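You operate a simulated robot arm through the tools that you are given. There is no shell and no other tool. Be economical: measure what you need, move in short steps, check, and stop when the job is done.

Carry out the task below with a simulated robot arm. There is one attempt and no reset: what you move stays moved.

TASK
Fetch the white relief valve and stand it on the top of the loop bench. Set down upright: white relief valve.
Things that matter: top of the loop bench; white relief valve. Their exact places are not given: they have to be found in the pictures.

Only the result counts: the job must be done as asked and must still hold three seconds after the hand-in. Knocking over, shifting, dropping, spilling or breaking anything else fails it.

THE ROBOT
A 6-joint arm with a two-finger parallel gripper on a trunk, on a base that drives. Base frame: it is fixed to the floor where the robot stands at the start and does not move with it; the origin is under the middle of the robot, x ahead of it, y to its left, z up. Units: cm, rad, N and s.
Its first joint turns from -2.897 to 2.897 rad. Places, roughly: top of the loop bench [-100, -260, 80]; white relief valve (4x4x9 cm) [150, 0, 50]. Payload 3.43 kg.
The tool frame sits at the grasp point between the pads (the TCP): z along the fingers, y along the line on which they close. The tips reach 3.4 cm beyond it. The gripper opens to 12.8 cm. The fingers are 2.4 cm wide and 1.2 cm thick; the gripper's body (4.8 by 13 cm) begins 9.6 cm behind the TCP.
Orientation is told as [roll, pitch, yaw] about the base's x, y, z axes, in that order, counted from this pose: with the fingers straight down and closing along the base's y, the tool's x points along the base's -x, its y along +y and its z along -z.

THE INTERFACE
- The arm moves only by the tool jog_arm. Its argument "targets" is a list of rows, each a list of 2 entries, a list of its own where there are three numbers: the shift along the base's x, y, z in cm, then the turn, a rotation vector about the base's x, y, z in rad. In form: [[[dx, dy, dz], [wx, wy, wz]], ...]. A call has 1 to 12 rows; each row is the pose to reach, as a shift and turn from the pose commanded when the call began. "jaw" is the gripper command, from -1 (fully open) to 1 (shut), values between in proportion, set as the call begins (left out, the last holds). A row lasts 0.2 s, in which the tool goes at most 5 cm and 0.15 rad; a call with a longer step from one row to the next is refused whole, and so is a gripper value outside its range. A pose out of reach is approached as far as the arm can. The call stops where the force on the tool passes 40 N (or 10 N more than at its start, if that is more) or the arm is blocked; 0.2 s more then pass. Each finger travels about 15.3 cm/s and halts on what it meets, pressing with about 38 N; the grip force reading is that of the motor and also rises with nothing between the fingers. The clock runs only during rows and for 0.2 s after the last one: add rows that repeat a pose to give the fingers time. It gives the time, the measured TCP pose, the force on the tool (base axes), the opening and the grip force at its end, in the units of the frame above (readings bear some noise), with the torque about the TCP (base axes, N m) and any sound that the robot's microphone picked up, and new pictures: "views" is both (left out), scene, wrist or none.
- Cameras (640 x 400 px; columns grow to the right, rows downward): "scene" is now at [16.27, 18.39, 120.44]; the picture's right is [-0.40, -0.92, 0.00], its down [-0.48, 0.21, -0.85] and it looks along [0.78, -0.34, -0.52] (base axes); focal length 286 px, centre (320, 200). "wrist" rides on the gripper at [7.6, -1.1, -16] in the tool frame; the picture's right is [0.15, 0.99, 0.00], its down [-0.88, 0.13, -0.46] and it looks along [-0.45, 0.07, 0.89] (tool axes); focal length 234 px, centre (320, 200).
- base_move(legs): drives the robot by 1 to 6 legs, each [ahead, left, turn to the left] in cm, cm and rad, along the robot's own axes; the way and the turn of a leg run together, so that a leg with both is an arc; at most 150 cm and 3.142 rad a leg. The arm and the cameras ride along, it lands a little off, and it stops where it bumps. It gives what a move gives, and a new picture of the scene camera.
- pan_tilt(pan, tilt): turns the head with the scene camera to pan (to the left, within 2.496 rad either way) and tilt (down, from -0.506 to 1.204), counted from straight ahead of the robot. It gives what a move gives, and a new picture of the scene camera.
- point_at(camera, pixels): for up to 12 pixels [column, row] of the newest picture of that camera ("zoom" is the newest enlarged one), the place [x, y, z] in the base frame of the surface seen there, good to about 0.2 cm. It takes no simulated time.
- enlarge(camera, box): a new picture of the part [left, top, right, bottom] of that camera's present view, enlarged. It takes no simulated time.
- finish_job(): hands the job in; it is judged then, once.

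Keep the steps short. Do not move on a guess: measure, check each grasp and each placing, and mend mistakes. In all there are 80 turns and 260 pictures (those below and enlarged ones count). Leave the gripper open and the arm clear of the work at the hand-in unless told otherwise, and finish with a single line.

The tools are called after "Emit:" by a JSON object that holds its "name" and its "arguments". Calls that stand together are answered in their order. jog_arm: Moves the arm, as the interface text tells. Its arguments: {"type":"object","properties":{"targets":{"type":"array","items":{"type":"array"}},"jaw":{"type":"number"},"views":{"type":"string","enum":["both","scene","wrist","none"]}},"required":["targets"]} The other tools are called the same way: base_move (legs) drives the base; pan_tilt (pan, tilt) turns the head that bears the scene camera; point_at (camera, pixels) gives the place of the surface under pixels of a picture; enlarge (camera, box) takes an enlarged picture of a part of a camera's view; finish_job () hands the job in.

At the start:

```text
clock: 0.0
tool_pos: [73.17, -29.27, 64.78]
tcp_rot: [-0.001, 0.0, -0.001]
ft_force: [-0.4, 1.1, -0.5]
ft_torque: [-0.01, -0.02, -0.01]
grip_width: 12.82
grasp_force: 0.0
robot x, y, heading: [0.17, -0.39, -0.004]
head pan, tilt: [-0.41, 0.552]
```

scene: 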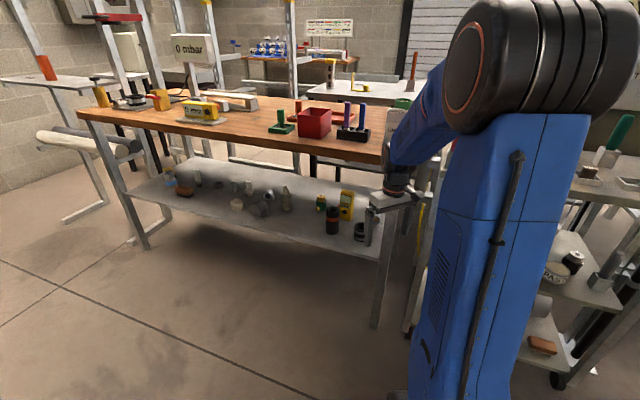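
wrist: 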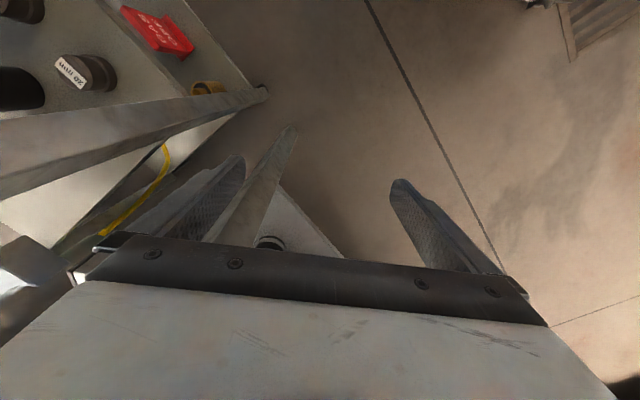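

I see a workbench with a lower shelf holding small parts. I'll enlarge that shelf to look for the white valve.

Emit:
{"name": "enlarge", "arguments": {"camera": "scene", "box": [140, 150, 400, 260]}}

Emit:
{"name": "point_at", "arguments": {"camera": "scene", "pixels": [[237, 205], [285, 200], [270, 190], [250, 225], [385, 155], [80, 112], [255, 110], [380, 250], [130, 195], [250, 187], [360, 235]]}}

```text
2.46 times, centred on (270, 205) of scene
```

zoom: 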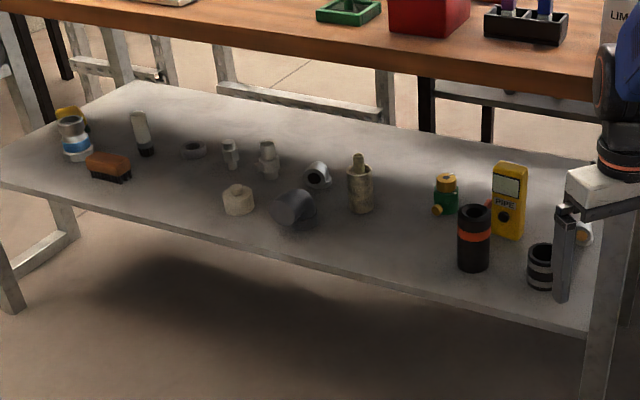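

```text
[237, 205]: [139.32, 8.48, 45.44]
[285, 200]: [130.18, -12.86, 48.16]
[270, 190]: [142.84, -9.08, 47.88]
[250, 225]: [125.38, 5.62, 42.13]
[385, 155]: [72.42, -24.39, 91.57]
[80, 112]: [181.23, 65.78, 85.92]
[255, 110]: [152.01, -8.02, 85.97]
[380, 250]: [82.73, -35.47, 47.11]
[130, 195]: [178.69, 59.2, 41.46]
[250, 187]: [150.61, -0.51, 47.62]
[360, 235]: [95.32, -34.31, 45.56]
```

The shelf is at z≈42 and there are several pale fittings on it. I'll enlarge further and measure them.

Emit:
{"name": "enlarge", "arguments": {"camera": "scene", "box": [160, 165, 300, 250]}}

Emit:
{"name": "enlarge", "arguments": {"camera": "scene", "box": [215, 175, 295, 225]}}

Emit:
{"name": "point_at", "arguments": {"camera": "scene", "pixels": [[197, 171], [199, 185], [233, 182], [235, 191], [249, 183], [250, 195], [285, 188], [286, 208]]}}

```text
4.57 times, centred on (230, 208) of scene
```

zoom: 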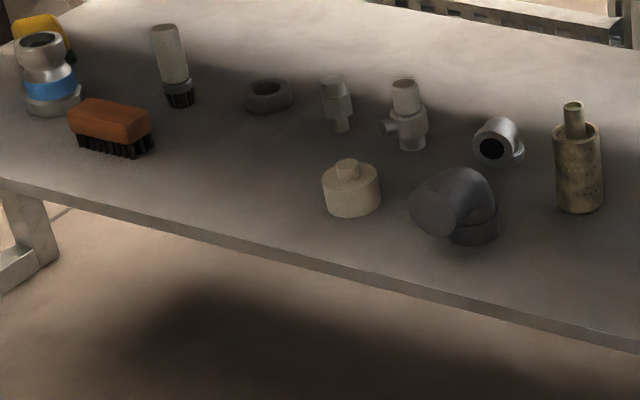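

```text
8.00 times, centred on (255, 200) of scene
```

zoom: 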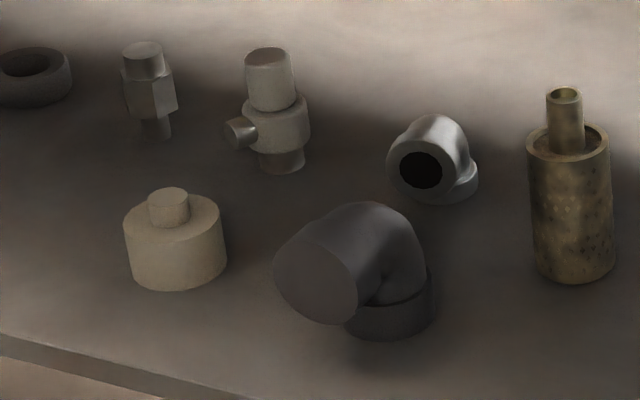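

```text
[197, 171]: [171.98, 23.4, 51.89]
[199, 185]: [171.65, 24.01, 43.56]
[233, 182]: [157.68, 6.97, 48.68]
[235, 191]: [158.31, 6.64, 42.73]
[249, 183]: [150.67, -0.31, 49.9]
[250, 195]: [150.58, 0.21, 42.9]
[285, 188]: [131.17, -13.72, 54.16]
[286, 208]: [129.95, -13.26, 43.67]
```

The valve is the white fitting with a side port at about [151, 0], standing on the shelf. I'll measure the shelf edges, the bench top edges and the neighbouring objects.

Emit:
{"name": "point_at", "arguments": {"camera": "scene", "pixels": [[160, 208], [240, 233], [320, 249], [200, 162], [235, 164], [300, 176], [100, 121], [200, 135], [300, 149], [130, 90], [220, 95], [340, 98]]}}

Emit:
{"name": "point_at", "arguments": {"camera": "zoom", "pixels": [[270, 60], [270, 85], [275, 122], [280, 165], [240, 130], [175, 205], [175, 270], [340, 250], [390, 310], [440, 140], [150, 90], [256, 330]]}}

Emit:
{"name": "pan_tilt", "arguments": {"pan": -1.3, "tilt": 0.45}}

Emit:
{"name": "pan_tilt", "arguments": {"pan": -2.2, "tilt": 0.45}}

Emit:
{"name": "pan_tilt", "arguments": {"pan": 0.2, "tilt": 0.55}}

```text
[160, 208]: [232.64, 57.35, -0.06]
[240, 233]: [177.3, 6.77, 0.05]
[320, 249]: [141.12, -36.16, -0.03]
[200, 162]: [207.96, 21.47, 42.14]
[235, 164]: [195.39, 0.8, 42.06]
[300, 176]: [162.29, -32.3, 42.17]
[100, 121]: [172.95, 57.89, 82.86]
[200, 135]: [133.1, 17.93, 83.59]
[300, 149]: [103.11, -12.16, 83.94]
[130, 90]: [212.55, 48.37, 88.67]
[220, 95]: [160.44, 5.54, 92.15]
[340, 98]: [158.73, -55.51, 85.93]
```

```text
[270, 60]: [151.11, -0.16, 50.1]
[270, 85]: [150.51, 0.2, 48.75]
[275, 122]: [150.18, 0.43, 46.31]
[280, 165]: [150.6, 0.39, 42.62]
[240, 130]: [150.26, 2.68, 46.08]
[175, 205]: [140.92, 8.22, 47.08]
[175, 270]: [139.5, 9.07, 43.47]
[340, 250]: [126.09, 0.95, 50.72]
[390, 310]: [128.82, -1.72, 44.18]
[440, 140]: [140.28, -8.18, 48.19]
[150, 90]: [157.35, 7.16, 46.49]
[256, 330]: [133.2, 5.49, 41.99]
```

```text
clock: 1.2
tool_pos: [73.07, -29.37, 64.85]
tcp_rot: [0.0, -0.001, -0.001]
ft_force: [-0.3, 0.7, 0.1]
ft_torque: [0.01, 0.0, -0.01]
grip_width: 12.78
grasp_force: 0.0
robot x, y, heading: [0.17, 0.07, -0.003]
head pan, tilt: [-1.3, 0.45]
```

scene: 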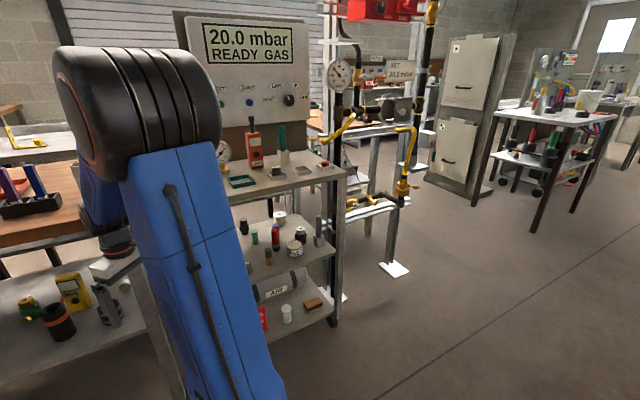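

```text
clock: 2.4
tool_pos: [73.15, -29.24, 64.93]
tcp_rot: [-0.001, 0.002, 0.0]
ft_force: [0.1, -0.3, 0.0]
ft_torque: [0.02, -0.03, 0.01]
grip_width: 12.8
grasp_force: 0.0
robot x, y, heading: [0.07, 0.33, 0.001]
head pan, tilt: [-2.201, 0.45]
```

scene: 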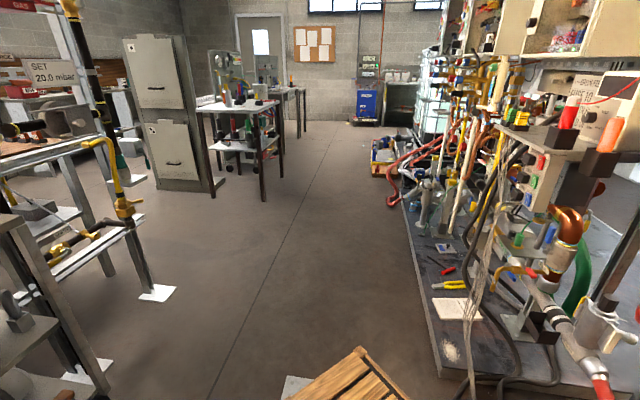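

```text
clock: 4.6
tool_pos: [73.08, -29.32, 64.87]
tcp_rot: [-0.001, 0.001, 0.001]
ft_force: [0.5, -0.2, 0.1]
ft_torque: [0.03, 0.01, 0.03]
grip_width: 12.79
grasp_force: 0.2
robot x, y, heading: [-0.0, 0.19, -0.006]
head pan, tilt: [0.201, 0.55]
```

scene: 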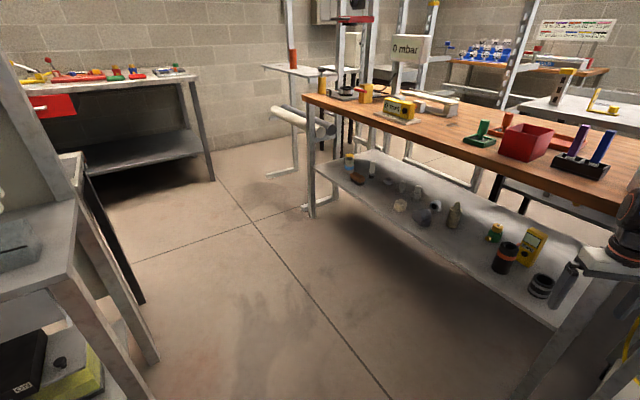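

The bench front is a diagonal line x−y≈115, facing the aisle. I'll measure the free floor and the left-hand furniture before driving.

Emit:
{"name": "point_at", "arguments": {"camera": "scene", "pixels": [[100, 260], [150, 375], [75, 210], [90, 165], [215, 180], [310, 215], [220, 300], [300, 380], [330, 180], [300, 100], [20, 250], [144, 300]]}}

Emit:
{"name": "pan_tilt", "arguments": {"pan": 1.2, "tilt": 0.7}}

```text
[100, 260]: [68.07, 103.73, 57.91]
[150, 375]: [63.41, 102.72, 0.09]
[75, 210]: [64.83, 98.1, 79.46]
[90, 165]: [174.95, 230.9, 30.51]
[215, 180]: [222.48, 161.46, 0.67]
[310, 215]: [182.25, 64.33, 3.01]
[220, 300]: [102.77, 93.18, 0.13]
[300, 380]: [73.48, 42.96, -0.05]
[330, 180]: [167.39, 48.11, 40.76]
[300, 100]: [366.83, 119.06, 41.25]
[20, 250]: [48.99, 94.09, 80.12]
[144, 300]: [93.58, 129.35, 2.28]
```

```text
clock: 5.9
tool_pos: [73.06, -29.3, 64.83]
tcp_rot: [0.0, 0.001, 0.001]
ft_force: [-1.2, 0.3, -0.2]
ft_torque: [0.0, 0.04, 0.0]
grip_width: 12.8
grasp_force: 0.1
robot x, y, heading: [-0.3, -0.18, -0.003]
head pan, tilt: [1.201, 0.7]
```

scene: 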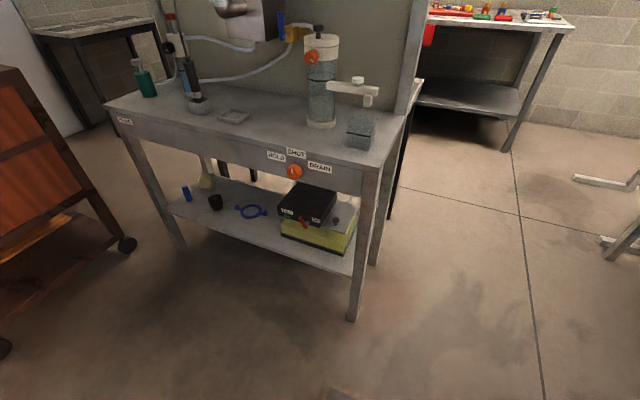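

The left cart corner is at (63,100), and the aisle between is free. I'll slide the robot left 30 cm, away from the bench.

Emit:
{"name": "base_move", "arguments": {"legs": [[0, 30, 0]]}}

Emit:
{"name": "pan_tilt", "arguments": {"pan": -0.3, "tilt": 0.5}}

```text
clock: 7.9
tool_pos: [73.2, 0.82, 64.95]
tcp_rot: [0.0, -0.001, 0.002]
ft_force: [0.2, 0.2, 0.2]
ft_torque: [0.03, 0.03, 0.02]
grip_width: 12.81
grasp_force: 0.0
robot x, y, heading: [-0.13, 30.15, 0.003]
head pan, tilt: [1.201, 0.7]
```

scene: 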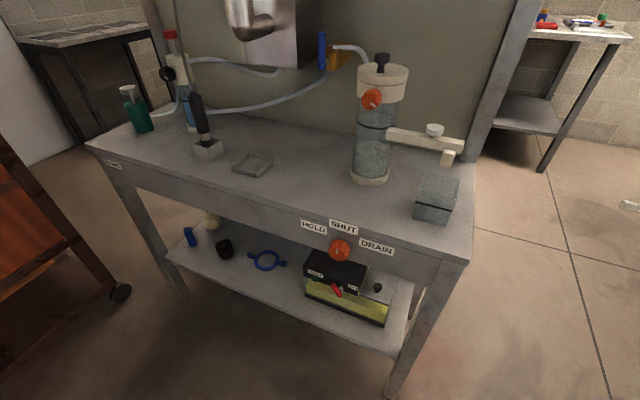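

```text
clock: 9.5
tool_pos: [73.2, 0.87, 64.85]
tcp_rot: [0.0, -0.001, 0.001]
ft_force: [0.5, 1.4, 0.4]
ft_torque: [0.01, 0.03, 0.03]
grip_width: 12.81
grasp_force: 0.1
robot x, y, heading: [0.2, 30.17, -0.002]
head pan, tilt: [-0.3, 0.499]
```

scene: 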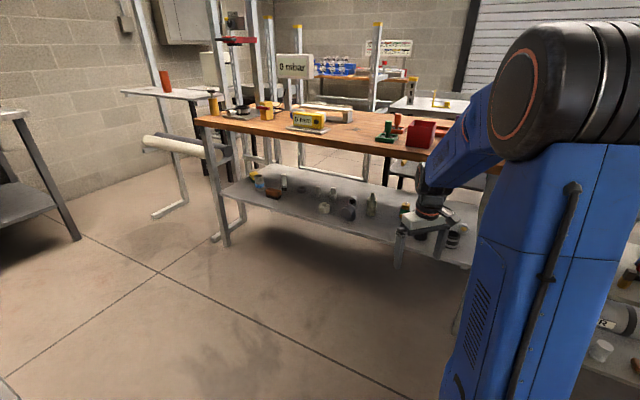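

The space in front is clear. I'll roll the wrist half a turn so the camera ends up above the gripper when I tilt the tool forward, starting with 1.65 rad.

Emit:
{"name": "jog_arm", "arguments": {"targets": [[[0, 0, 0], [0, 0, 0.15]], [[0, 0, 0], [0, 0, 0.3]], [[0, 0, 0], [0, 0, 0.45]], [[0, 0, 0], [0, 0, 0.6]], [[0, 0, 0], [0, 0, 0.75]], [[0, 0, 0], [0, 0, 0.9]], [[0, 0, 0], [0, 0, 1.05]], [[0, 0, 0], [0, 0, 1.2]], [[0, 0, 0], [0, 0, 1.35]], [[0, 0, 0], [0, 0, 1.5]], [[0, 0, 0], [0, 0, 1.65]]], "views": "none"}}

Emit:
{"name": "jog_arm", "arguments": {"targets": [[[0, 0, 0], [0, 0, 0.15]], [[0, 0, 0], [0, 0, 0.3]], [[0, 0, 0], [0, 0, 0.45]], [[0, 0, 0], [0, 0, 0.6]], [[0, 0, 0], [0, 0, 0.75]], [[0, 0, 0], [0, 0, 0.9]], [[0, 0, 0], [0, 0, 1.05]], [[0, 0, 0], [0, 0, 1.2]], [[0, 0, 0], [0, 0, 1.35]], [[0, 0, 0], [0, 0, 1.4916]], [[0, 0, 0], [0, 0, 1.4916]]]}}

```text
clock: 11.9
tool_pos: [73.08, 0.86, 64.88]
tcp_rot: [0.0, -0.001, 1.657]
ft_force: [-0.3, 0.0, -0.2]
ft_torque: [0.01, -0.01, 0.01]
grip_width: 12.79
grasp_force: 0.0
robot x, y, heading: [-0.32, 29.97, 0.001]
head pan, tilt: [-0.3, 0.499]
```

```text
clock: 14.3
tool_pos: [75.16, 12.25, 59.95]
tcp_rot: [0.152, 0.02, 3.025]
ft_force: [0.0, -0.3, -0.1]
ft_torque: [0.04, -0.01, 0.01]
grip_width: 12.81
grasp_force: 0.0
out of reach, approached as far as the arm can: row 7, 8, 9, 10, 11
robot x, y, heading: [0.09, 30.01, 0.005]
head pan, tilt: [-0.3, 0.499]
```

scene: 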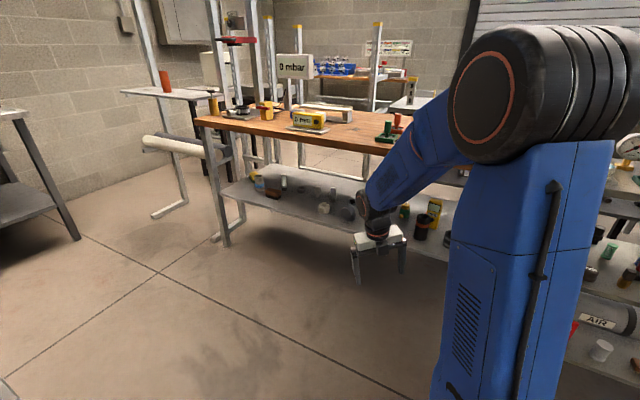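
wrist: 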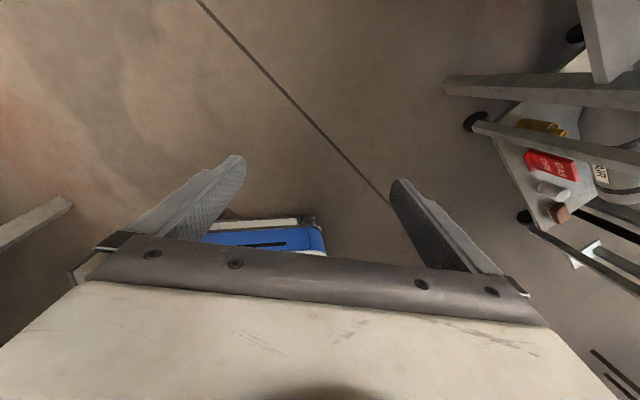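

The wrist roll hits its limit short of half a turn, so I'll use the camera-below orientation. I'll measure the arm geometry to plan the reach under the bench.

Emit:
{"name": "point_at", "arguments": {"camera": "scene", "pixels": [[500, 90], [440, 110], [400, 160], [385, 200], [375, 232], [372, 195], [520, 200], [470, 360], [600, 45], [370, 240], [425, 145], [368, 218]]}}

Emit:
{"name": "enlarge", "arguments": {"camera": "scene", "box": [320, 20, 640, 300]}}

```text
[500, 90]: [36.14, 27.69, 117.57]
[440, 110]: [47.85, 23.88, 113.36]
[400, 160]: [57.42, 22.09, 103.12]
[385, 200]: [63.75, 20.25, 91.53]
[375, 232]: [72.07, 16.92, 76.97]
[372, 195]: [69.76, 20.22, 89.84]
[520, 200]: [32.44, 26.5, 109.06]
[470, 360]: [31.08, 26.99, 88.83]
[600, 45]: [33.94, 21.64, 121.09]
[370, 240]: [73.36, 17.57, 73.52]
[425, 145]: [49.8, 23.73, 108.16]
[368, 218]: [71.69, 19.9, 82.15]
```

```text
1.43 times, centred on (480, 160) of scene
```

zoom: 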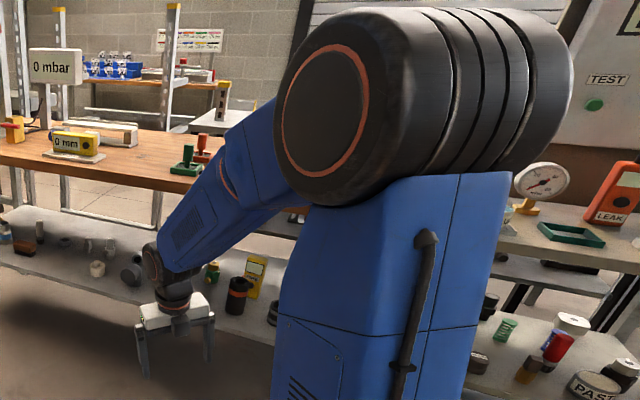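

Elbow sits at z≈117 and wrist about 28 cm above the TCP. I'll roll the wrist back to its natural yaw.

Emit:
{"name": "jog_arm", "arguments": {"targets": [[[0, 0, 0], [0, 0, -0.15]], [[0, 0, 0], [0, 0, -0.3]], [[0, 0, 0], [0, 0, -0.45]], [[0, 0, 0], [0, 0, -0.6]], [[0, 0, 0], [0, 0, -0.75]], [[0, 0, 0], [0, 0, -0.9]], [[0, 0, 0], [0, 0, -1.05]], [[0, 0, 0], [0, 0, -1.2]], [[0, 0, 0], [0, 0, -1.35]], [[0, 0, 0], [0, 0, -1.5]], [[0, 0, 0], [0, 0, -1.65]]], "views": "none"}}

Emit:
{"name": "jog_arm", "arguments": {"targets": [[[0, 0, 0], [0, 0, -0.15]], [[0, 0, 0], [0, 0, -0.3]], [[0, 0, 0], [0, 0, -0.45]], [[0, 0, 0], [0, 0, -0.6]], [[0, 0, 0], [0, 0, -0.75]], [[0, 0, 0], [0, 0, -0.9]], [[0, 0, 0], [0, 0, -1.05]], [[0, 0, 0], [0, 0, -1.2]], [[0, 0, 0], [0, 0, -1.35]]], "views": "none"}}

```text
clock: 16.7
tool_pos: [74.75, 12.3, 59.66]
tcp_rot: [0.151, 0.022, 1.371]
ft_force: [-0.2, 0.0, 1.3]
ft_torque: [0.0, -0.01, 0.02]
grip_width: 12.81
grasp_force: 0.1
robot x, y, heading: [0.34, 29.85, 0.007]
head pan, tilt: [-0.3, 0.499]
```

```text
clock: 18.7
tool_pos: [74.82, 12.23, 59.67]
tcp_rot: [0.15, 0.023, 0.021]
ft_force: [0.6, 0.0, 0.3]
ft_torque: [0.0, 0.0, 0.01]
grip_width: 12.8
grasp_force: 0.0
robot x, y, heading: [-0.1, 30.42, -0.001]
head pan, tilt: [-0.3, 0.499]
```

Now I'll level the roll and centre the tool straight ahead (y≈30).

Emit:
{"name": "jog_arm", "arguments": {"targets": [[[0, 4.5, 0], [-0.075, -0.011, -0.01]], [[0, 9, 0], [-0.15, -0.023, -0.021]], [[0, 13.5, 0], [-0.15, -0.023, -0.021]], [[0, 17.8, 0], [-0.15, -0.023, -0.021]]], "views": "none"}}

Emit:
{"name": "jog_arm", "arguments": {"targets": [[[2, 0, 0], [0, -0.15, 0]], [[4, 0, 0], [0, -0.3, 0]], [[6, 0, 0], [0, -0.45, 0]], [[8, 0, 0], [0, -0.6, 0]], [[10, 0, 0], [0, -0.75, 0]], [[12, 0, 0], [0, -0.9, 0]], [[12, 0, -4], [0, -0.908, 0]], [[12, 0, -8], [0, -0.908, 0]], [[12, 0, -10], [0, -0.908, 0]]]}}

```text
clock: 19.7
tool_pos: [74.75, 30.29, 59.92]
tcp_rot: [-0.001, 0.002, 0.0]
ft_force: [-0.3, -0.7, 0.0]
ft_torque: [0.0, 0.0, -0.03]
grip_width: 12.79
grasp_force: 0.1
robot x, y, heading: [-0.18, 29.92, 0.004]
head pan, tilt: [-0.3, 0.499]
```

```text
clock: 21.7
tool_pos: [87.04, 30.43, 50.64]
tcp_rot: [-0.047, -0.901, 0.037]
ft_force: [0.6, -0.2, -0.8]
ft_torque: [-0.01, 0.04, 0.0]
grip_width: 12.82
grasp_force: 0.0
out of reach, approached as far as the arm can: row 5, 6, 8, 9
robot x, y, heading: [0.09, 30.29, -0.0]
head pan, tilt: [-0.3, 0.499]
```

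scene: 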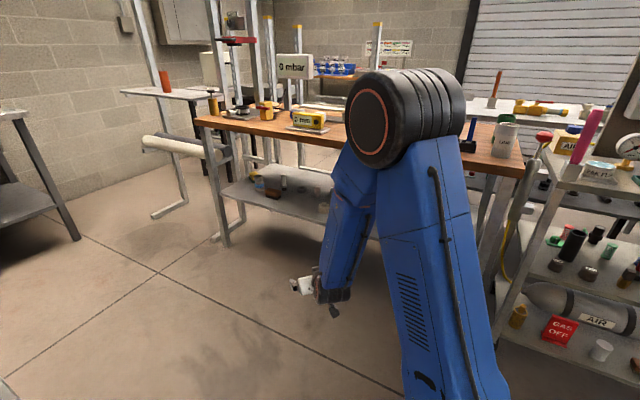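
wrist: 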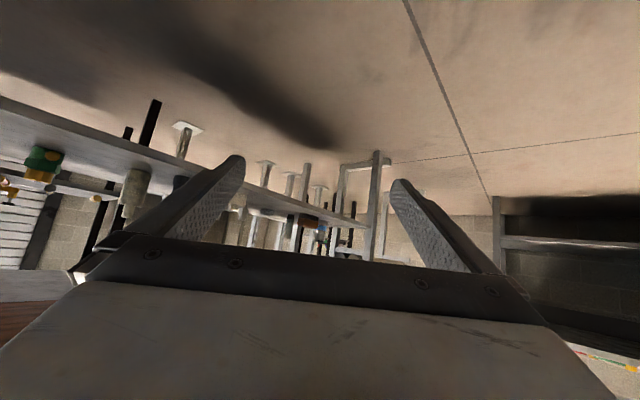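

The arm is folded with a steep forearm. I'll extend the tool farther out to flatten the forearm and see the reach.

Emit:
{"name": "jog_arm", "arguments": {"targets": [[[4, 0, 0], [0, 0, 0]], [[8, 0, 0], [0, 0, 0]], [[12, 0, 0], [0, 0, 0]], [[16, 0, 0], [0, 0, 0]]], "views": "scene"}}

Emit:
{"name": "point_at", "arguments": {"camera": "scene", "pixels": [[370, 120], [345, 200], [330, 290], [305, 285], [440, 250], [400, 100]]}}

```text
clock: 22.7
tool_pos: [102.86, 31.11, 50.73]
tcp_rot: [-0.011, -0.903, 0.001]
ft_force: [0.1, 0.0, 0.1]
ft_torque: [0.0, 0.04, -0.02]
grip_width: 12.77
grasp_force: 0.0
out of reach, approached as far as the arm can: row 1, 2, 3, 4
robot x, y, heading: [0.0, 29.91, -0.001]
head pan, tilt: [-0.3, 0.499]
```

scene: 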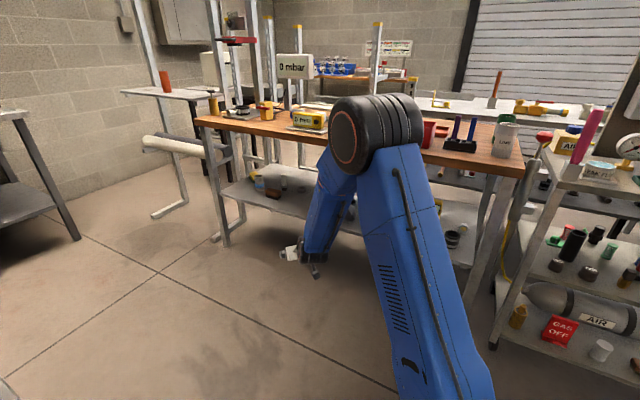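

```text
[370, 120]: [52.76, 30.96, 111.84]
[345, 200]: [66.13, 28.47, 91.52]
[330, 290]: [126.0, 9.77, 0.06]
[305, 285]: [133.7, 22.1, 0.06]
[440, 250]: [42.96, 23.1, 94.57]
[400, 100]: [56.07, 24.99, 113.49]
```

Extending reduced the error. I'll extend another 10 cm.

Emit:
{"name": "jog_arm", "arguments": {"targets": [[[4, 0, 0], [0, 0, 0]], [[8, 0, 0], [0, 0, 0]], [[12, 0, 0], [0, 0, 0]], [[12, 0, 0], [0, 0, 0]]], "views": "scene"}}

Emit:
{"name": "point_at", "arguments": {"camera": "scene", "pixels": [[358, 130], [320, 200], [295, 230], [275, 240], [265, 245], [420, 250], [410, 340], [320, 215], [300, 260]]}}

```text
clock: 23.7
tool_pos: [114.79, 30.96, 50.5]
tcp_rot: [-0.001, -0.908, 0.001]
ft_force: [0.3, 0.1, 0.3]
ft_torque: [-0.02, 0.04, 0.01]
grip_width: 12.8
grasp_force: 0.0
robot x, y, heading: [-0.04, 30.1, -0.004]
head pan, tilt: [-0.3, 0.499]
```

scene: 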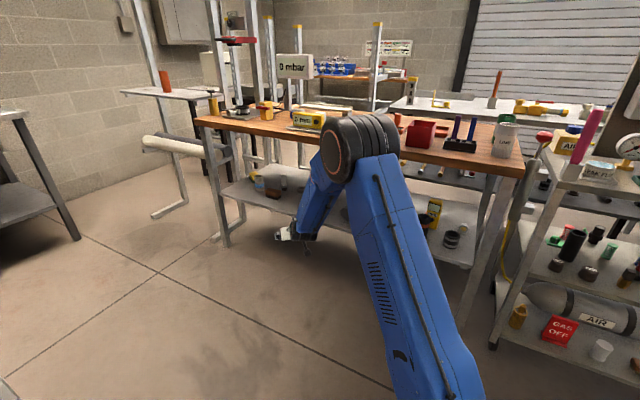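

```text
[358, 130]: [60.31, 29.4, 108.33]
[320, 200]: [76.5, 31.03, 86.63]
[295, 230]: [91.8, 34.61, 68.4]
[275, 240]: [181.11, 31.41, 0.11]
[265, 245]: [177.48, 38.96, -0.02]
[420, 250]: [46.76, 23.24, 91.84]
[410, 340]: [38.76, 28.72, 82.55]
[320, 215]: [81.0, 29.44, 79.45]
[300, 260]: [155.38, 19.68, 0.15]
```

The TCP now reaches radius 115 within limits, and longer is flatter. Next I'll check how much room there is beside the left cart, and where the bench underside is.

Emit:
{"name": "enlarge", "arguments": {"camera": "scene", "box": [120, 60, 340, 250]}}

Emit:
{"name": "point_at", "arguments": {"camera": "scene", "pixels": [[230, 125], [230, 129], [260, 133], [260, 137], [280, 139], [280, 142], [150, 142], [200, 118], [440, 160], [440, 163]]}}

Emit:
{"name": "pan_tilt", "arguments": {"pan": 1.0, "tilt": 0.8}}

```text
2.11 times, centred on (230, 155) of scene
```

zoom: 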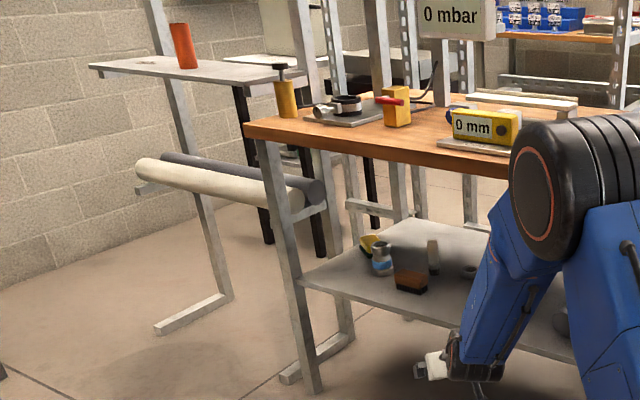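

```text
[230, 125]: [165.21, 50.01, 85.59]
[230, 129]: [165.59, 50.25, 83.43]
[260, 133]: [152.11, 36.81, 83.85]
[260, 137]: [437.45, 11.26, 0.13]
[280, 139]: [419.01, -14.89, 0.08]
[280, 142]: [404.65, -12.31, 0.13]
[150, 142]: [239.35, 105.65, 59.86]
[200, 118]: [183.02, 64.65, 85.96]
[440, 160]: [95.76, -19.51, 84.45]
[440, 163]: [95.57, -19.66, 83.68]
```

```text
clock: 25.2
tool_pos: [114.72, 31.08, 50.48]
tcp_rot: [-0.002, -0.907, -0.001]
ft_force: [-0.2, 0.3, -0.2]
ft_torque: [0.01, -0.02, 0.01]
grip_width: 12.81
grasp_force: 0.1
robot x, y, heading: [-0.35, 30.0, 0.002]
head pan, tilt: [1.0, 0.799]
```

scene: 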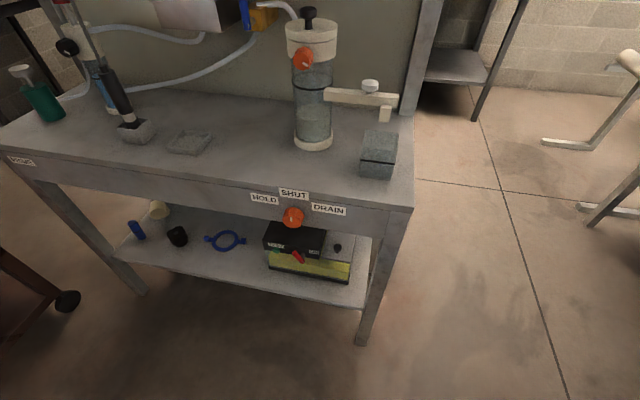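

The bench top is thin (83.4–86). I'll measure the cart outline.

Emit:
{"name": "point_at", "arguments": {"camera": "scene", "pixels": [[412, 208], [200, 172], [5, 155], [360, 340], [412, 115], [375, 230], [130, 290], [480, 118], [550, 143], [580, 208], [375, 380], [480, 385]]}}

```text
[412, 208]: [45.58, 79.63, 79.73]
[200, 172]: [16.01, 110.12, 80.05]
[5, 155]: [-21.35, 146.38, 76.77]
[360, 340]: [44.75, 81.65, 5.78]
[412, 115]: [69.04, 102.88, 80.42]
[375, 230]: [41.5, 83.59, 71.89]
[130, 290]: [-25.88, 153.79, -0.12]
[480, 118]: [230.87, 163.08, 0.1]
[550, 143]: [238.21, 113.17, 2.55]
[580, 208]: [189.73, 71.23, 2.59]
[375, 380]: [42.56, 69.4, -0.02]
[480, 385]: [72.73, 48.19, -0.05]
```

The cart corner is at (45.6,79.6). A stand near (25,44) leaves about 40 cm to it and puts the valve 133 cm away. I'll drive ahead 25, left 14.

Emit:
{"name": "base_move", "arguments": {"legs": [[0, 14, 0], [25, 0, 0]]}}

Emit:
{"name": "pan_tilt", "arguments": {"pan": -0.2, "tilt": 0.5}}

```text
clock: 27.9
tool_pos: [139.98, 44.54, 50.55]
tcp_rot: [-0.001, -0.908, -0.002]
ft_force: [0.5, -0.2, -0.4]
ft_torque: [0.0, -0.02, 0.01]
grip_width: 12.8
grasp_force: 0.2
robot x, y, heading: [24.94, 43.78, -0.006]
head pan, tilt: [1.0, 0.799]
```

scene: 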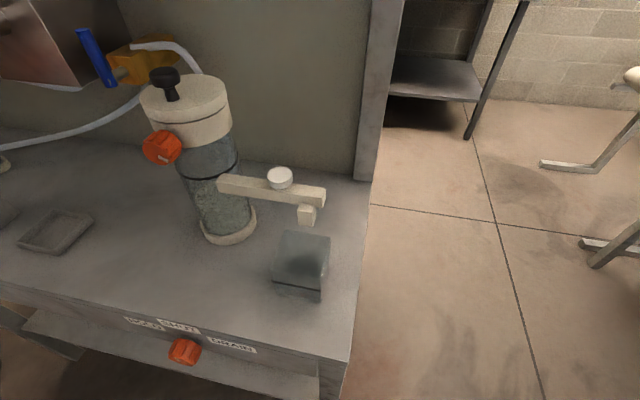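

```text
clock: 29.3
tool_pos: [139.95, 44.61, 50.45]
tcp_rot: [0.0, -0.907, -0.004]
ft_force: [-0.4, 0.7, -0.4]
ft_torque: [-0.02, -0.02, 0.0]
grip_width: 12.78
grasp_force: 0.0
robot x, y, heading: [25.43, 43.81, -0.003]
head pan, tilt: [-0.201, 0.499]
```

scene: 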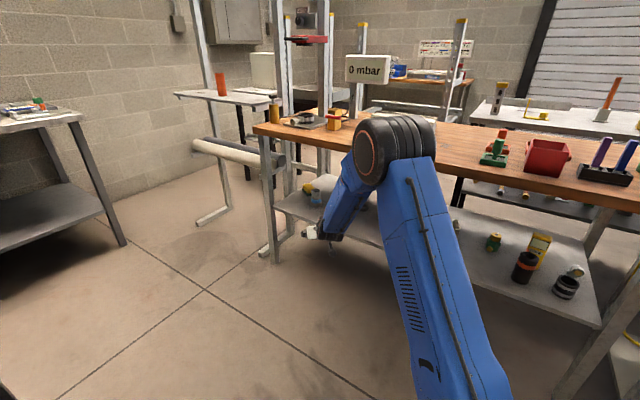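

Robot is at (25.4,43.8). I'll set the tool to a 33° down-pitch, then swing it to yaw −58° at a pre-grasp outside the bench edge, with jaws at ~7.5 cm.

Emit:
{"name": "jog_arm", "arguments": {"targets": [[[0, 0, 4], [0, -0.087, 0]], [[0, 0, 8], [0, -0.087, 0]], [[0, 0, 12], [0, -0.087, 0]], [[-1, -4, 14], [0, -0.087, 0]]], "views": "none", "jaw": -0.17}}

Emit:
{"name": "jog_arm", "arguments": {"targets": [[[-1, -2, 0.5], [0, 0, -0.145]], [[-1.5, -5, 0.5], [0, 0, -0.29]], [[-2, -8, 1], [0, 0, -0.435]], [[-2.5, -11, 1], [0, 0, -0.58]], [[-3, -13, 1.5], [0, 0, -0.725]], [[-3, -15, 2], [0, 0, -0.87]], [[-3, -16.4, 2], [0, 0, -1.012]], [[-3, -16.4, 2], [0, 0, -1.012]]]}}

```text
clock: 30.3
tool_pos: [138.98, 40.79, 64.35]
tcp_rot: [-0.008, -0.991, -0.002]
ft_force: [-0.4, -1.0, -0.6]
ft_torque: [-0.01, -0.05, -0.02]
grip_width: 7.48
grasp_force: 0.0
robot x, y, heading: [25.43, 43.97, -0.003]
head pan, tilt: [-0.201, 0.499]
```

```text
clock: 32.1
tool_pos: [136.04, 24.27, 66.52]
tcp_rot: [0.001, -0.992, -1.018]
ft_force: [-0.8, -0.3, -0.9]
ft_torque: [0.0, 0.01, -0.02]
grip_width: 7.48
grasp_force: 0.0
robot x, y, heading: [24.95, 44.1, -0.002]
head pan, tilt: [-0.201, 0.499]
```

scene: 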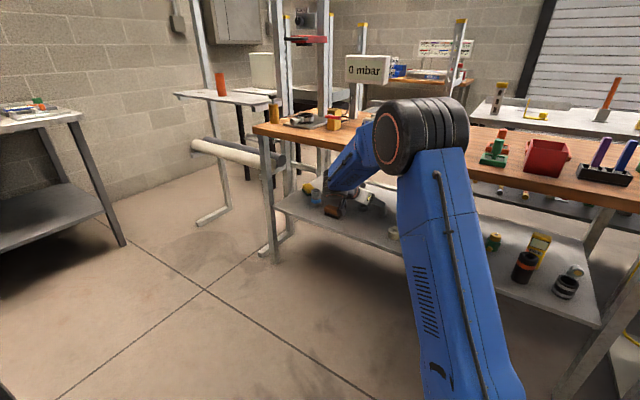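
wrist: 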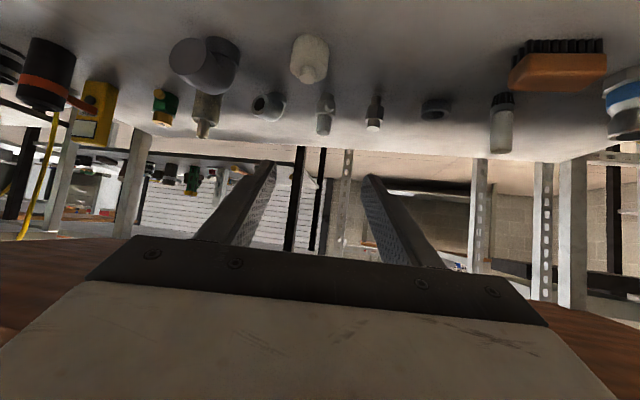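

The upside-down wrist view shows the valve at about (325,115) with the cap nearer at (310,60). I'll enlarge and measure them.

Emit:
{"name": "enlarge", "arguments": {"camera": "wrist", "box": [240, 20, 440, 145]}}

Emit:
{"name": "point_at", "arguments": {"camera": "wrist", "pixels": [[325, 102], [325, 115], [325, 128], [325, 132], [319, 115], [331, 115], [310, 75], [310, 50], [374, 120], [266, 105], [205, 60], [240, 60]]}}

```text
3.20 times, centred on (340, 82) of wrist
```

zoom: 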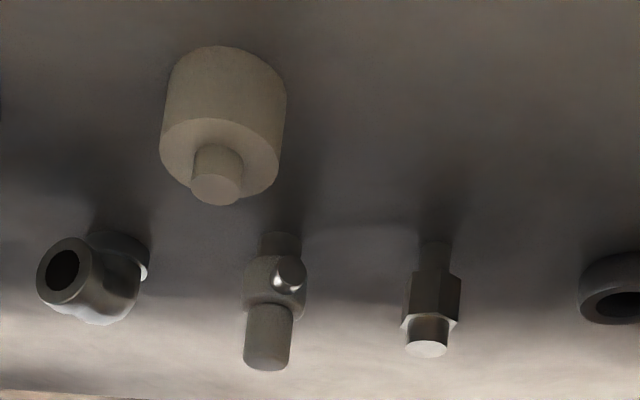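

```text
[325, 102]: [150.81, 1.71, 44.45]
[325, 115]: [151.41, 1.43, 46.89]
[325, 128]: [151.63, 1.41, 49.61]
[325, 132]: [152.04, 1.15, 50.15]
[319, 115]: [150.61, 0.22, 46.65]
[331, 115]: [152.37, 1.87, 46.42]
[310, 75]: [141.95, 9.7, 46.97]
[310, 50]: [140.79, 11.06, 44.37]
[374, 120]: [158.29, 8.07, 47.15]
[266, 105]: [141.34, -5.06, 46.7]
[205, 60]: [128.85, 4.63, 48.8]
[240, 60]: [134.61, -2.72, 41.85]
```

Valve axis is about (152.3,−0.1), and its top cylinder spans z 47.5–50.7. The grasp TCP will be (151.6,1.05,50.4), so the tips grip the top cylinder only. I'll go 60% of the way along the tool axis and check.

Emit:
{"name": "jog_arm", "arguments": {"targets": [[[2.3, -3.5, -2.4], [0, 0, 0]], [[4.6, -7, -4.8], [0, 0, 0]], [[7, -10.5, -7.3], [0, 0, 0]], [[9.3, -13.9, -9.7], [0, 0, 0]]]}}

```text
clock: 33.1
tool_pos: [145.58, 10.31, 56.86]
tcp_rot: [0.003, -0.995, -1.016]
ft_force: [-0.7, 0.8, 1.5]
ft_torque: [0.06, 0.03, 0.0]
grip_width: 7.52
grasp_force: 0.1
robot x, y, heading: [24.78, 44.0, -0.001]
head pan, tilt: [-0.201, 0.499]
```

scene: 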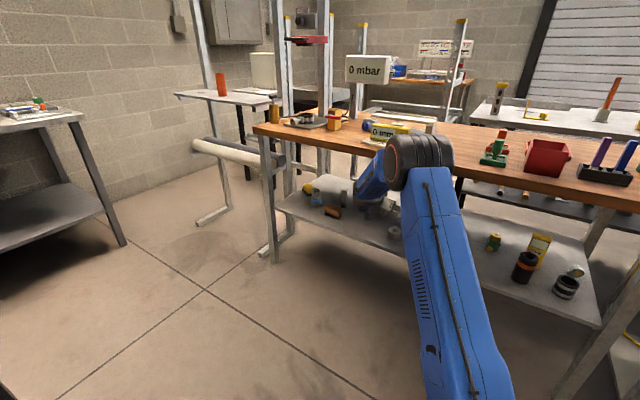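
wrist: 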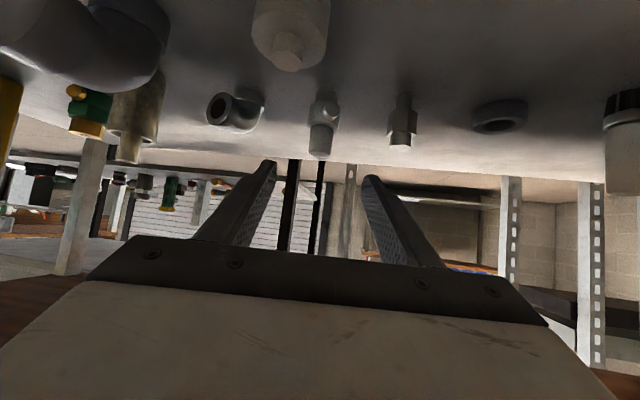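

Aligned: the valve at (322,135) is centred between the fingers. I'll check the forearm's clearance to the bench edge and refine the valve's place.

Emit:
{"name": "enlarge", "arguments": {"camera": "scene", "box": [320, 100, 480, 240]}}

Emit:
{"name": "point_at", "arguments": {"camera": "scene", "pixels": [[368, 170], [362, 185], [372, 155], [358, 198], [390, 170], [430, 140]]}}

Emit:
{"name": "point_at", "arguments": {"camera": "wrist", "pixels": [[322, 140], [322, 150], [312, 140], [332, 140], [322, 128], [288, 45], [290, 65]]}}

```text
2.86 times, centred on (400, 170) of scene
```

zoom: 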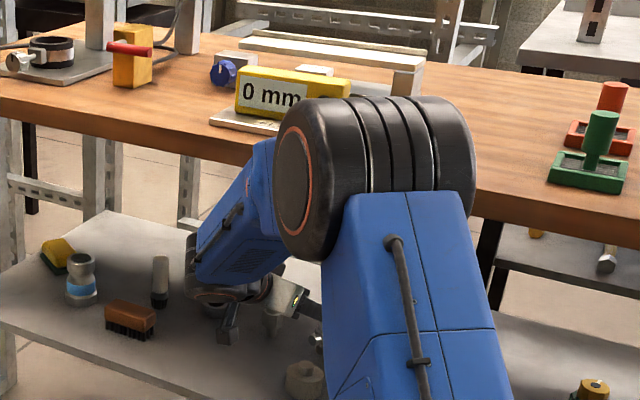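

```text
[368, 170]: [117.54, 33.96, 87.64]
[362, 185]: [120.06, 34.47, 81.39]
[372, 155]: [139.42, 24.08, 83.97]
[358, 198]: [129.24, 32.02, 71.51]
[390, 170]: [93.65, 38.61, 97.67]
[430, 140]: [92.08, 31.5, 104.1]
```

```text
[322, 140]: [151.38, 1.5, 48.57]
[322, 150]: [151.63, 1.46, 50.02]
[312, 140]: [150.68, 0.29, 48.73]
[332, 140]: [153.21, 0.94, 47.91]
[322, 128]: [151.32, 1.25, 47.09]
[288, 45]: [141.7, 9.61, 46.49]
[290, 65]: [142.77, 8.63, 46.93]
```

The forearm stays about 20 cm clear of the edge. The valve axis refines to (152.2,0.15), so I'll advance the last (5.9,−9.0,−6.45).

Emit:
{"name": "jog_arm", "arguments": {"targets": [[[2, -3, -2.15], [0, 0, 0]], [[4, -6, -4.3], [0, 0, 0]], [[5, -7.5, -5.4], [0, 0, 0]], [[5.9, -9.0, -6.45], [0, 0, 0]]]}}

Emit:
{"name": "enlarge", "arguments": {"camera": "wrist", "box": [220, 80, 420, 240]}}

```text
clock: 34.1
tool_pos: [151.23, 1.24, 50.7]
tcp_rot: [-0.001, -0.996, -1.014]
ft_force: [-0.4, 0.4, 0.4]
ft_torque: [0.04, 0.03, -0.01]
grip_width: 7.48
grasp_force: 0.1
robot x, y, heading: [25.21, 44.16, -0.0]
head pan, tilt: [-0.201, 0.499]
```

scene: 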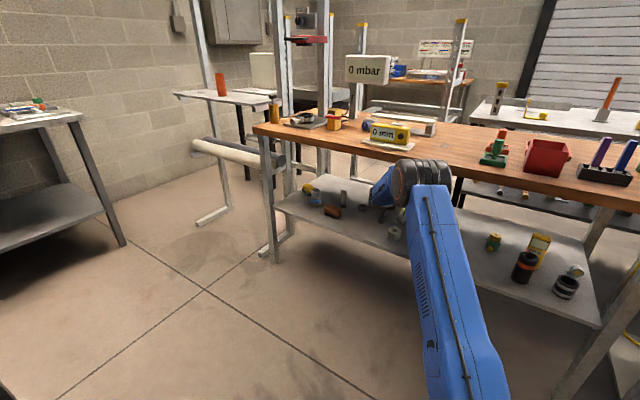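
wrist: 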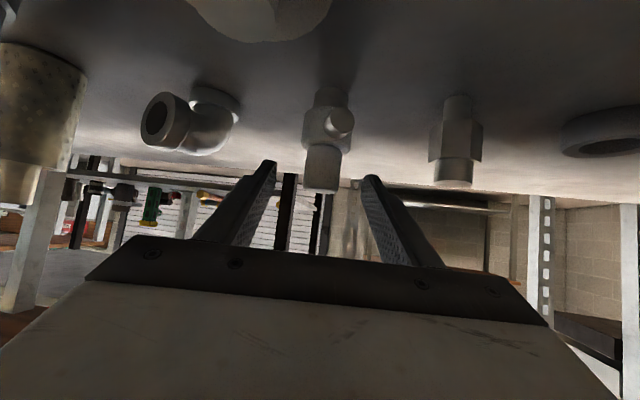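

```text
2.50 times, centred on (320, 160) of wrist
```

zoom: 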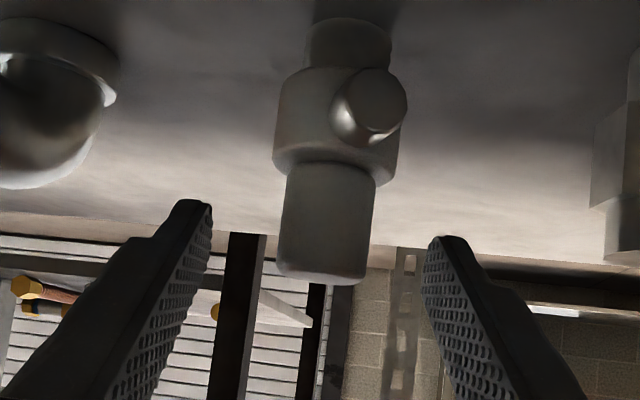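

The valve sits between the fingertips in view. I'll measure the tips against the cylinder to check the overlap.

Emit:
{"name": "point_at", "arguments": {"camera": "zoom", "pixels": [[198, 205], [205, 230], [450, 240], [440, 260], [330, 170], [325, 220], [320, 265], [285, 220], [372, 220], [330, 130], [325, 160], [370, 105]]}}

```text
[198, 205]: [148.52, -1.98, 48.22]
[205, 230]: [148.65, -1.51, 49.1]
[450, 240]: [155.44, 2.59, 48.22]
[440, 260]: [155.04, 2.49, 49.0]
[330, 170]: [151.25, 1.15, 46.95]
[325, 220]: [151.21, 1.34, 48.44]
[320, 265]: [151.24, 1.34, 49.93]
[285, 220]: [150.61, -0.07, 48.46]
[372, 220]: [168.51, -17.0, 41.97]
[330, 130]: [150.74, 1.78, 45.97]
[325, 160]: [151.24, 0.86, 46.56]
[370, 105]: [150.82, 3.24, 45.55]
```

The tips are about 0.8 cm short of ideal. I'll advance (0.55,−0.85,−0.6), then close the jaws.

Emit:
{"name": "jog_arm", "arguments": {"targets": [[[0.55, -0.85, -0.6], [0, 0, 0]], [[0.55, -0.85, -0.6], [0, 0, 0]]], "views": "wrist"}}

Emit:
{"name": "jog_arm", "arguments": {"targets": [[[0, 0, 0], [0, 0, 0]], [[0, 0, 0], [0, 0, 0]], [[0, 0, 0], [0, 0, 0]], [[0, 0, 0], [0, 0, 0]]], "jaw": 1, "views": "wrist"}}

Emit:
{"name": "enlarge", "arguments": {"camera": "wrist", "box": [220, 80, 420, 240]}}

```text
clock: 34.7
tool_pos: [151.61, 0.38, 49.95]
tcp_rot: [0.001, -0.994, -1.016]
ft_force: [-0.6, -0.6, -0.1]
ft_torque: [0.02, -0.02, -0.01]
grip_width: 7.5
grasp_force: 0.1
robot x, y, heading: [25.37, 43.81, 0.001]
head pan, tilt: [-0.201, 0.499]
```

wrist: 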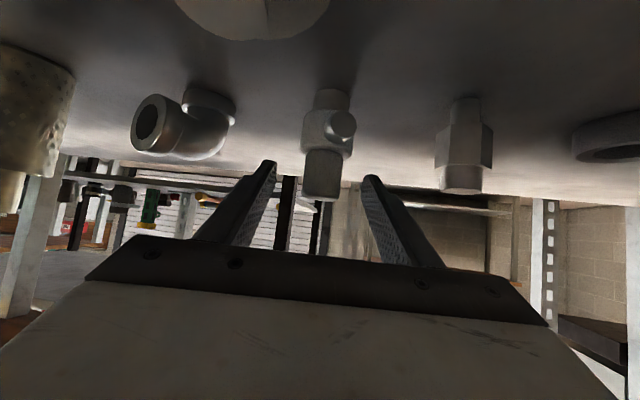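

```text
clock: 35.7
tool_pos: [151.78, 0.32, 49.84]
tcp_rot: [0.0, -0.994, -1.016]
ft_force: [0.4, 0.2, 1.2]
ft_torque: [0.04, -0.01, 0.03]
grip_width: 2.81
grasp_force: 38.3
robot x, y, heading: [25.32, 43.78, -0.001]
head pan, tilt: [-0.201, 0.499]
```

wrist: 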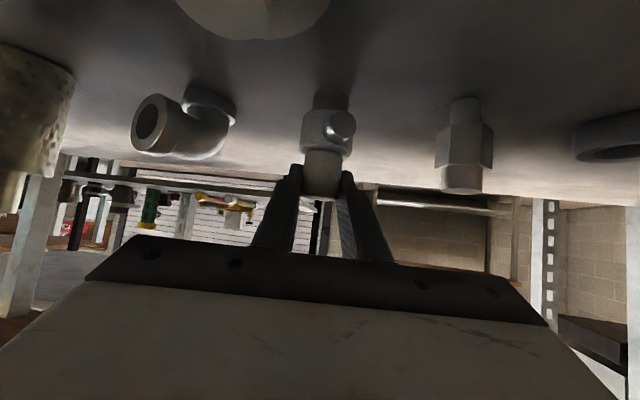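

```text
2.50 times, centred on (320, 160) of wrist
```

zoom: 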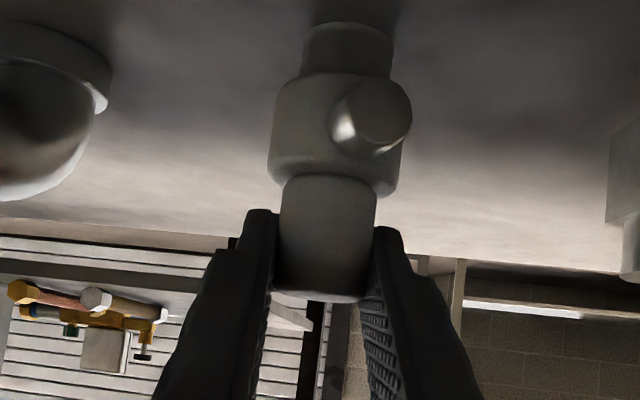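

The grip holds: width 2.81, force 38 N. With the shelf at z≈42.1, the valve bottom is about 7.8 cm below the TCP. I'll lift 4 cm, then retreat along the approach path.

Emit:
{"name": "jog_arm", "arguments": {"targets": [[[0, 0, 1.5], [0, 0, 0]], [[0, 0, 4], [0, 0, 0]], [[0, 0, 4], [0, 0, 0]]]}}

Emit:
{"name": "enlarge", "arguments": {"camera": "wrist", "box": [220, 80, 420, 240]}}

```text
clock: 36.5
tool_pos: [151.76, 0.51, 53.78]
tcp_rot: [0.0, -0.994, -1.014]
ft_force: [0.3, 0.2, -2.8]
ft_torque: [0.0, 0.0, -0.02]
grip_width: 2.8
grasp_force: 38.2
robot x, y, heading: [24.9, 43.99, 0.003]
head pan, tilt: [-0.201, 0.499]
```

scene: 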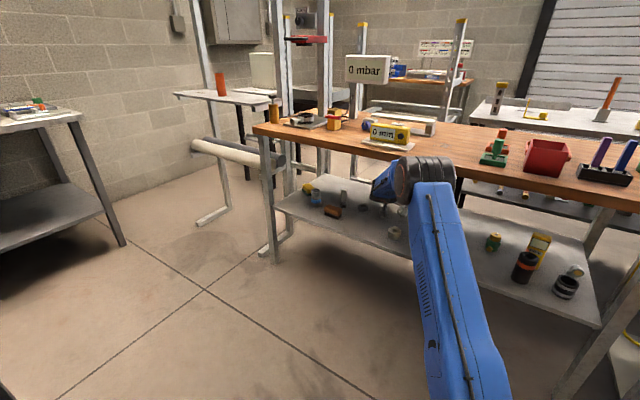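
wrist: 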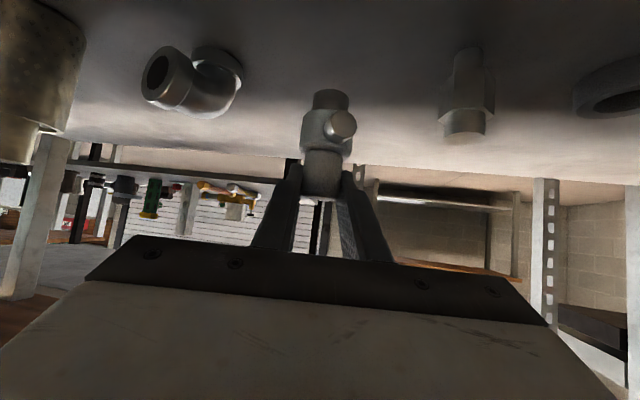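

```text
2.50 times, centred on (320, 160) of wrist
```

zoom: 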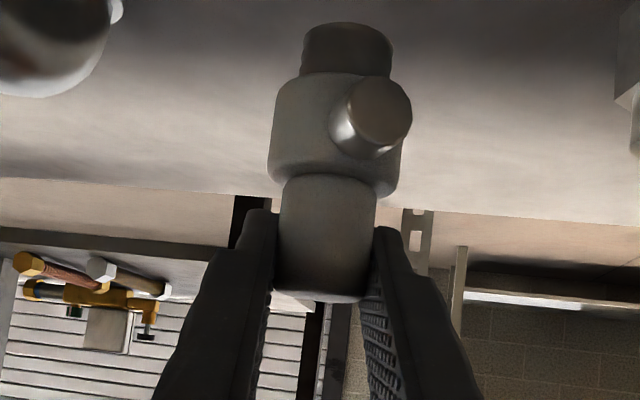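

The valve lifted cleanly with no slip. Now I'll retreat out and up to the pre-grasp point.

Emit:
{"name": "jog_arm", "arguments": {"targets": [[[-2, 3, 2.5], [0, 0, 0]], [[-4.5, 6.8, 4.2], [0, 0, 0]], [[-7, 10.6, 5.9], [0, 0, 0]], [[-9.3, 14.1, 7.6], [0, 0, 0]], [[-11.5, 17.4, 9.3], [0, 0, 0]], [[-13.6, 20.6, 11], [0, 0, 0]], [[-15.7, 23.8, 12.7], [0, 0, 0]], [[-15.7, 23.8, 12.7], [0, 0, 0]]]}}

```text
clock: 38.3
tool_pos: [135.79, 24.19, 66.32]
tcp_rot: [-0.001, -0.994, -1.015]
ft_force: [0.4, -0.1, -2.8]
ft_torque: [0.0, -0.04, 0.03]
grip_width: 2.78
grasp_force: 38.1
robot x, y, heading: [25.26, 44.11, 0.002]
head pan, tilt: [-0.201, 0.499]
```

scene: 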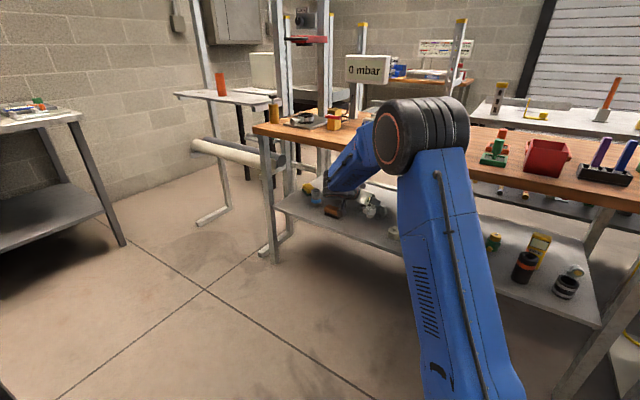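
wrist: 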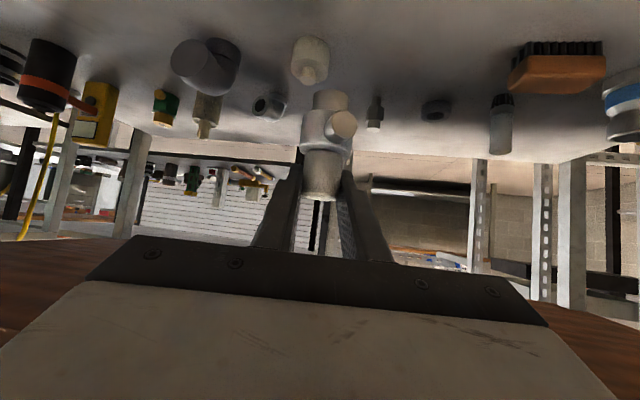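

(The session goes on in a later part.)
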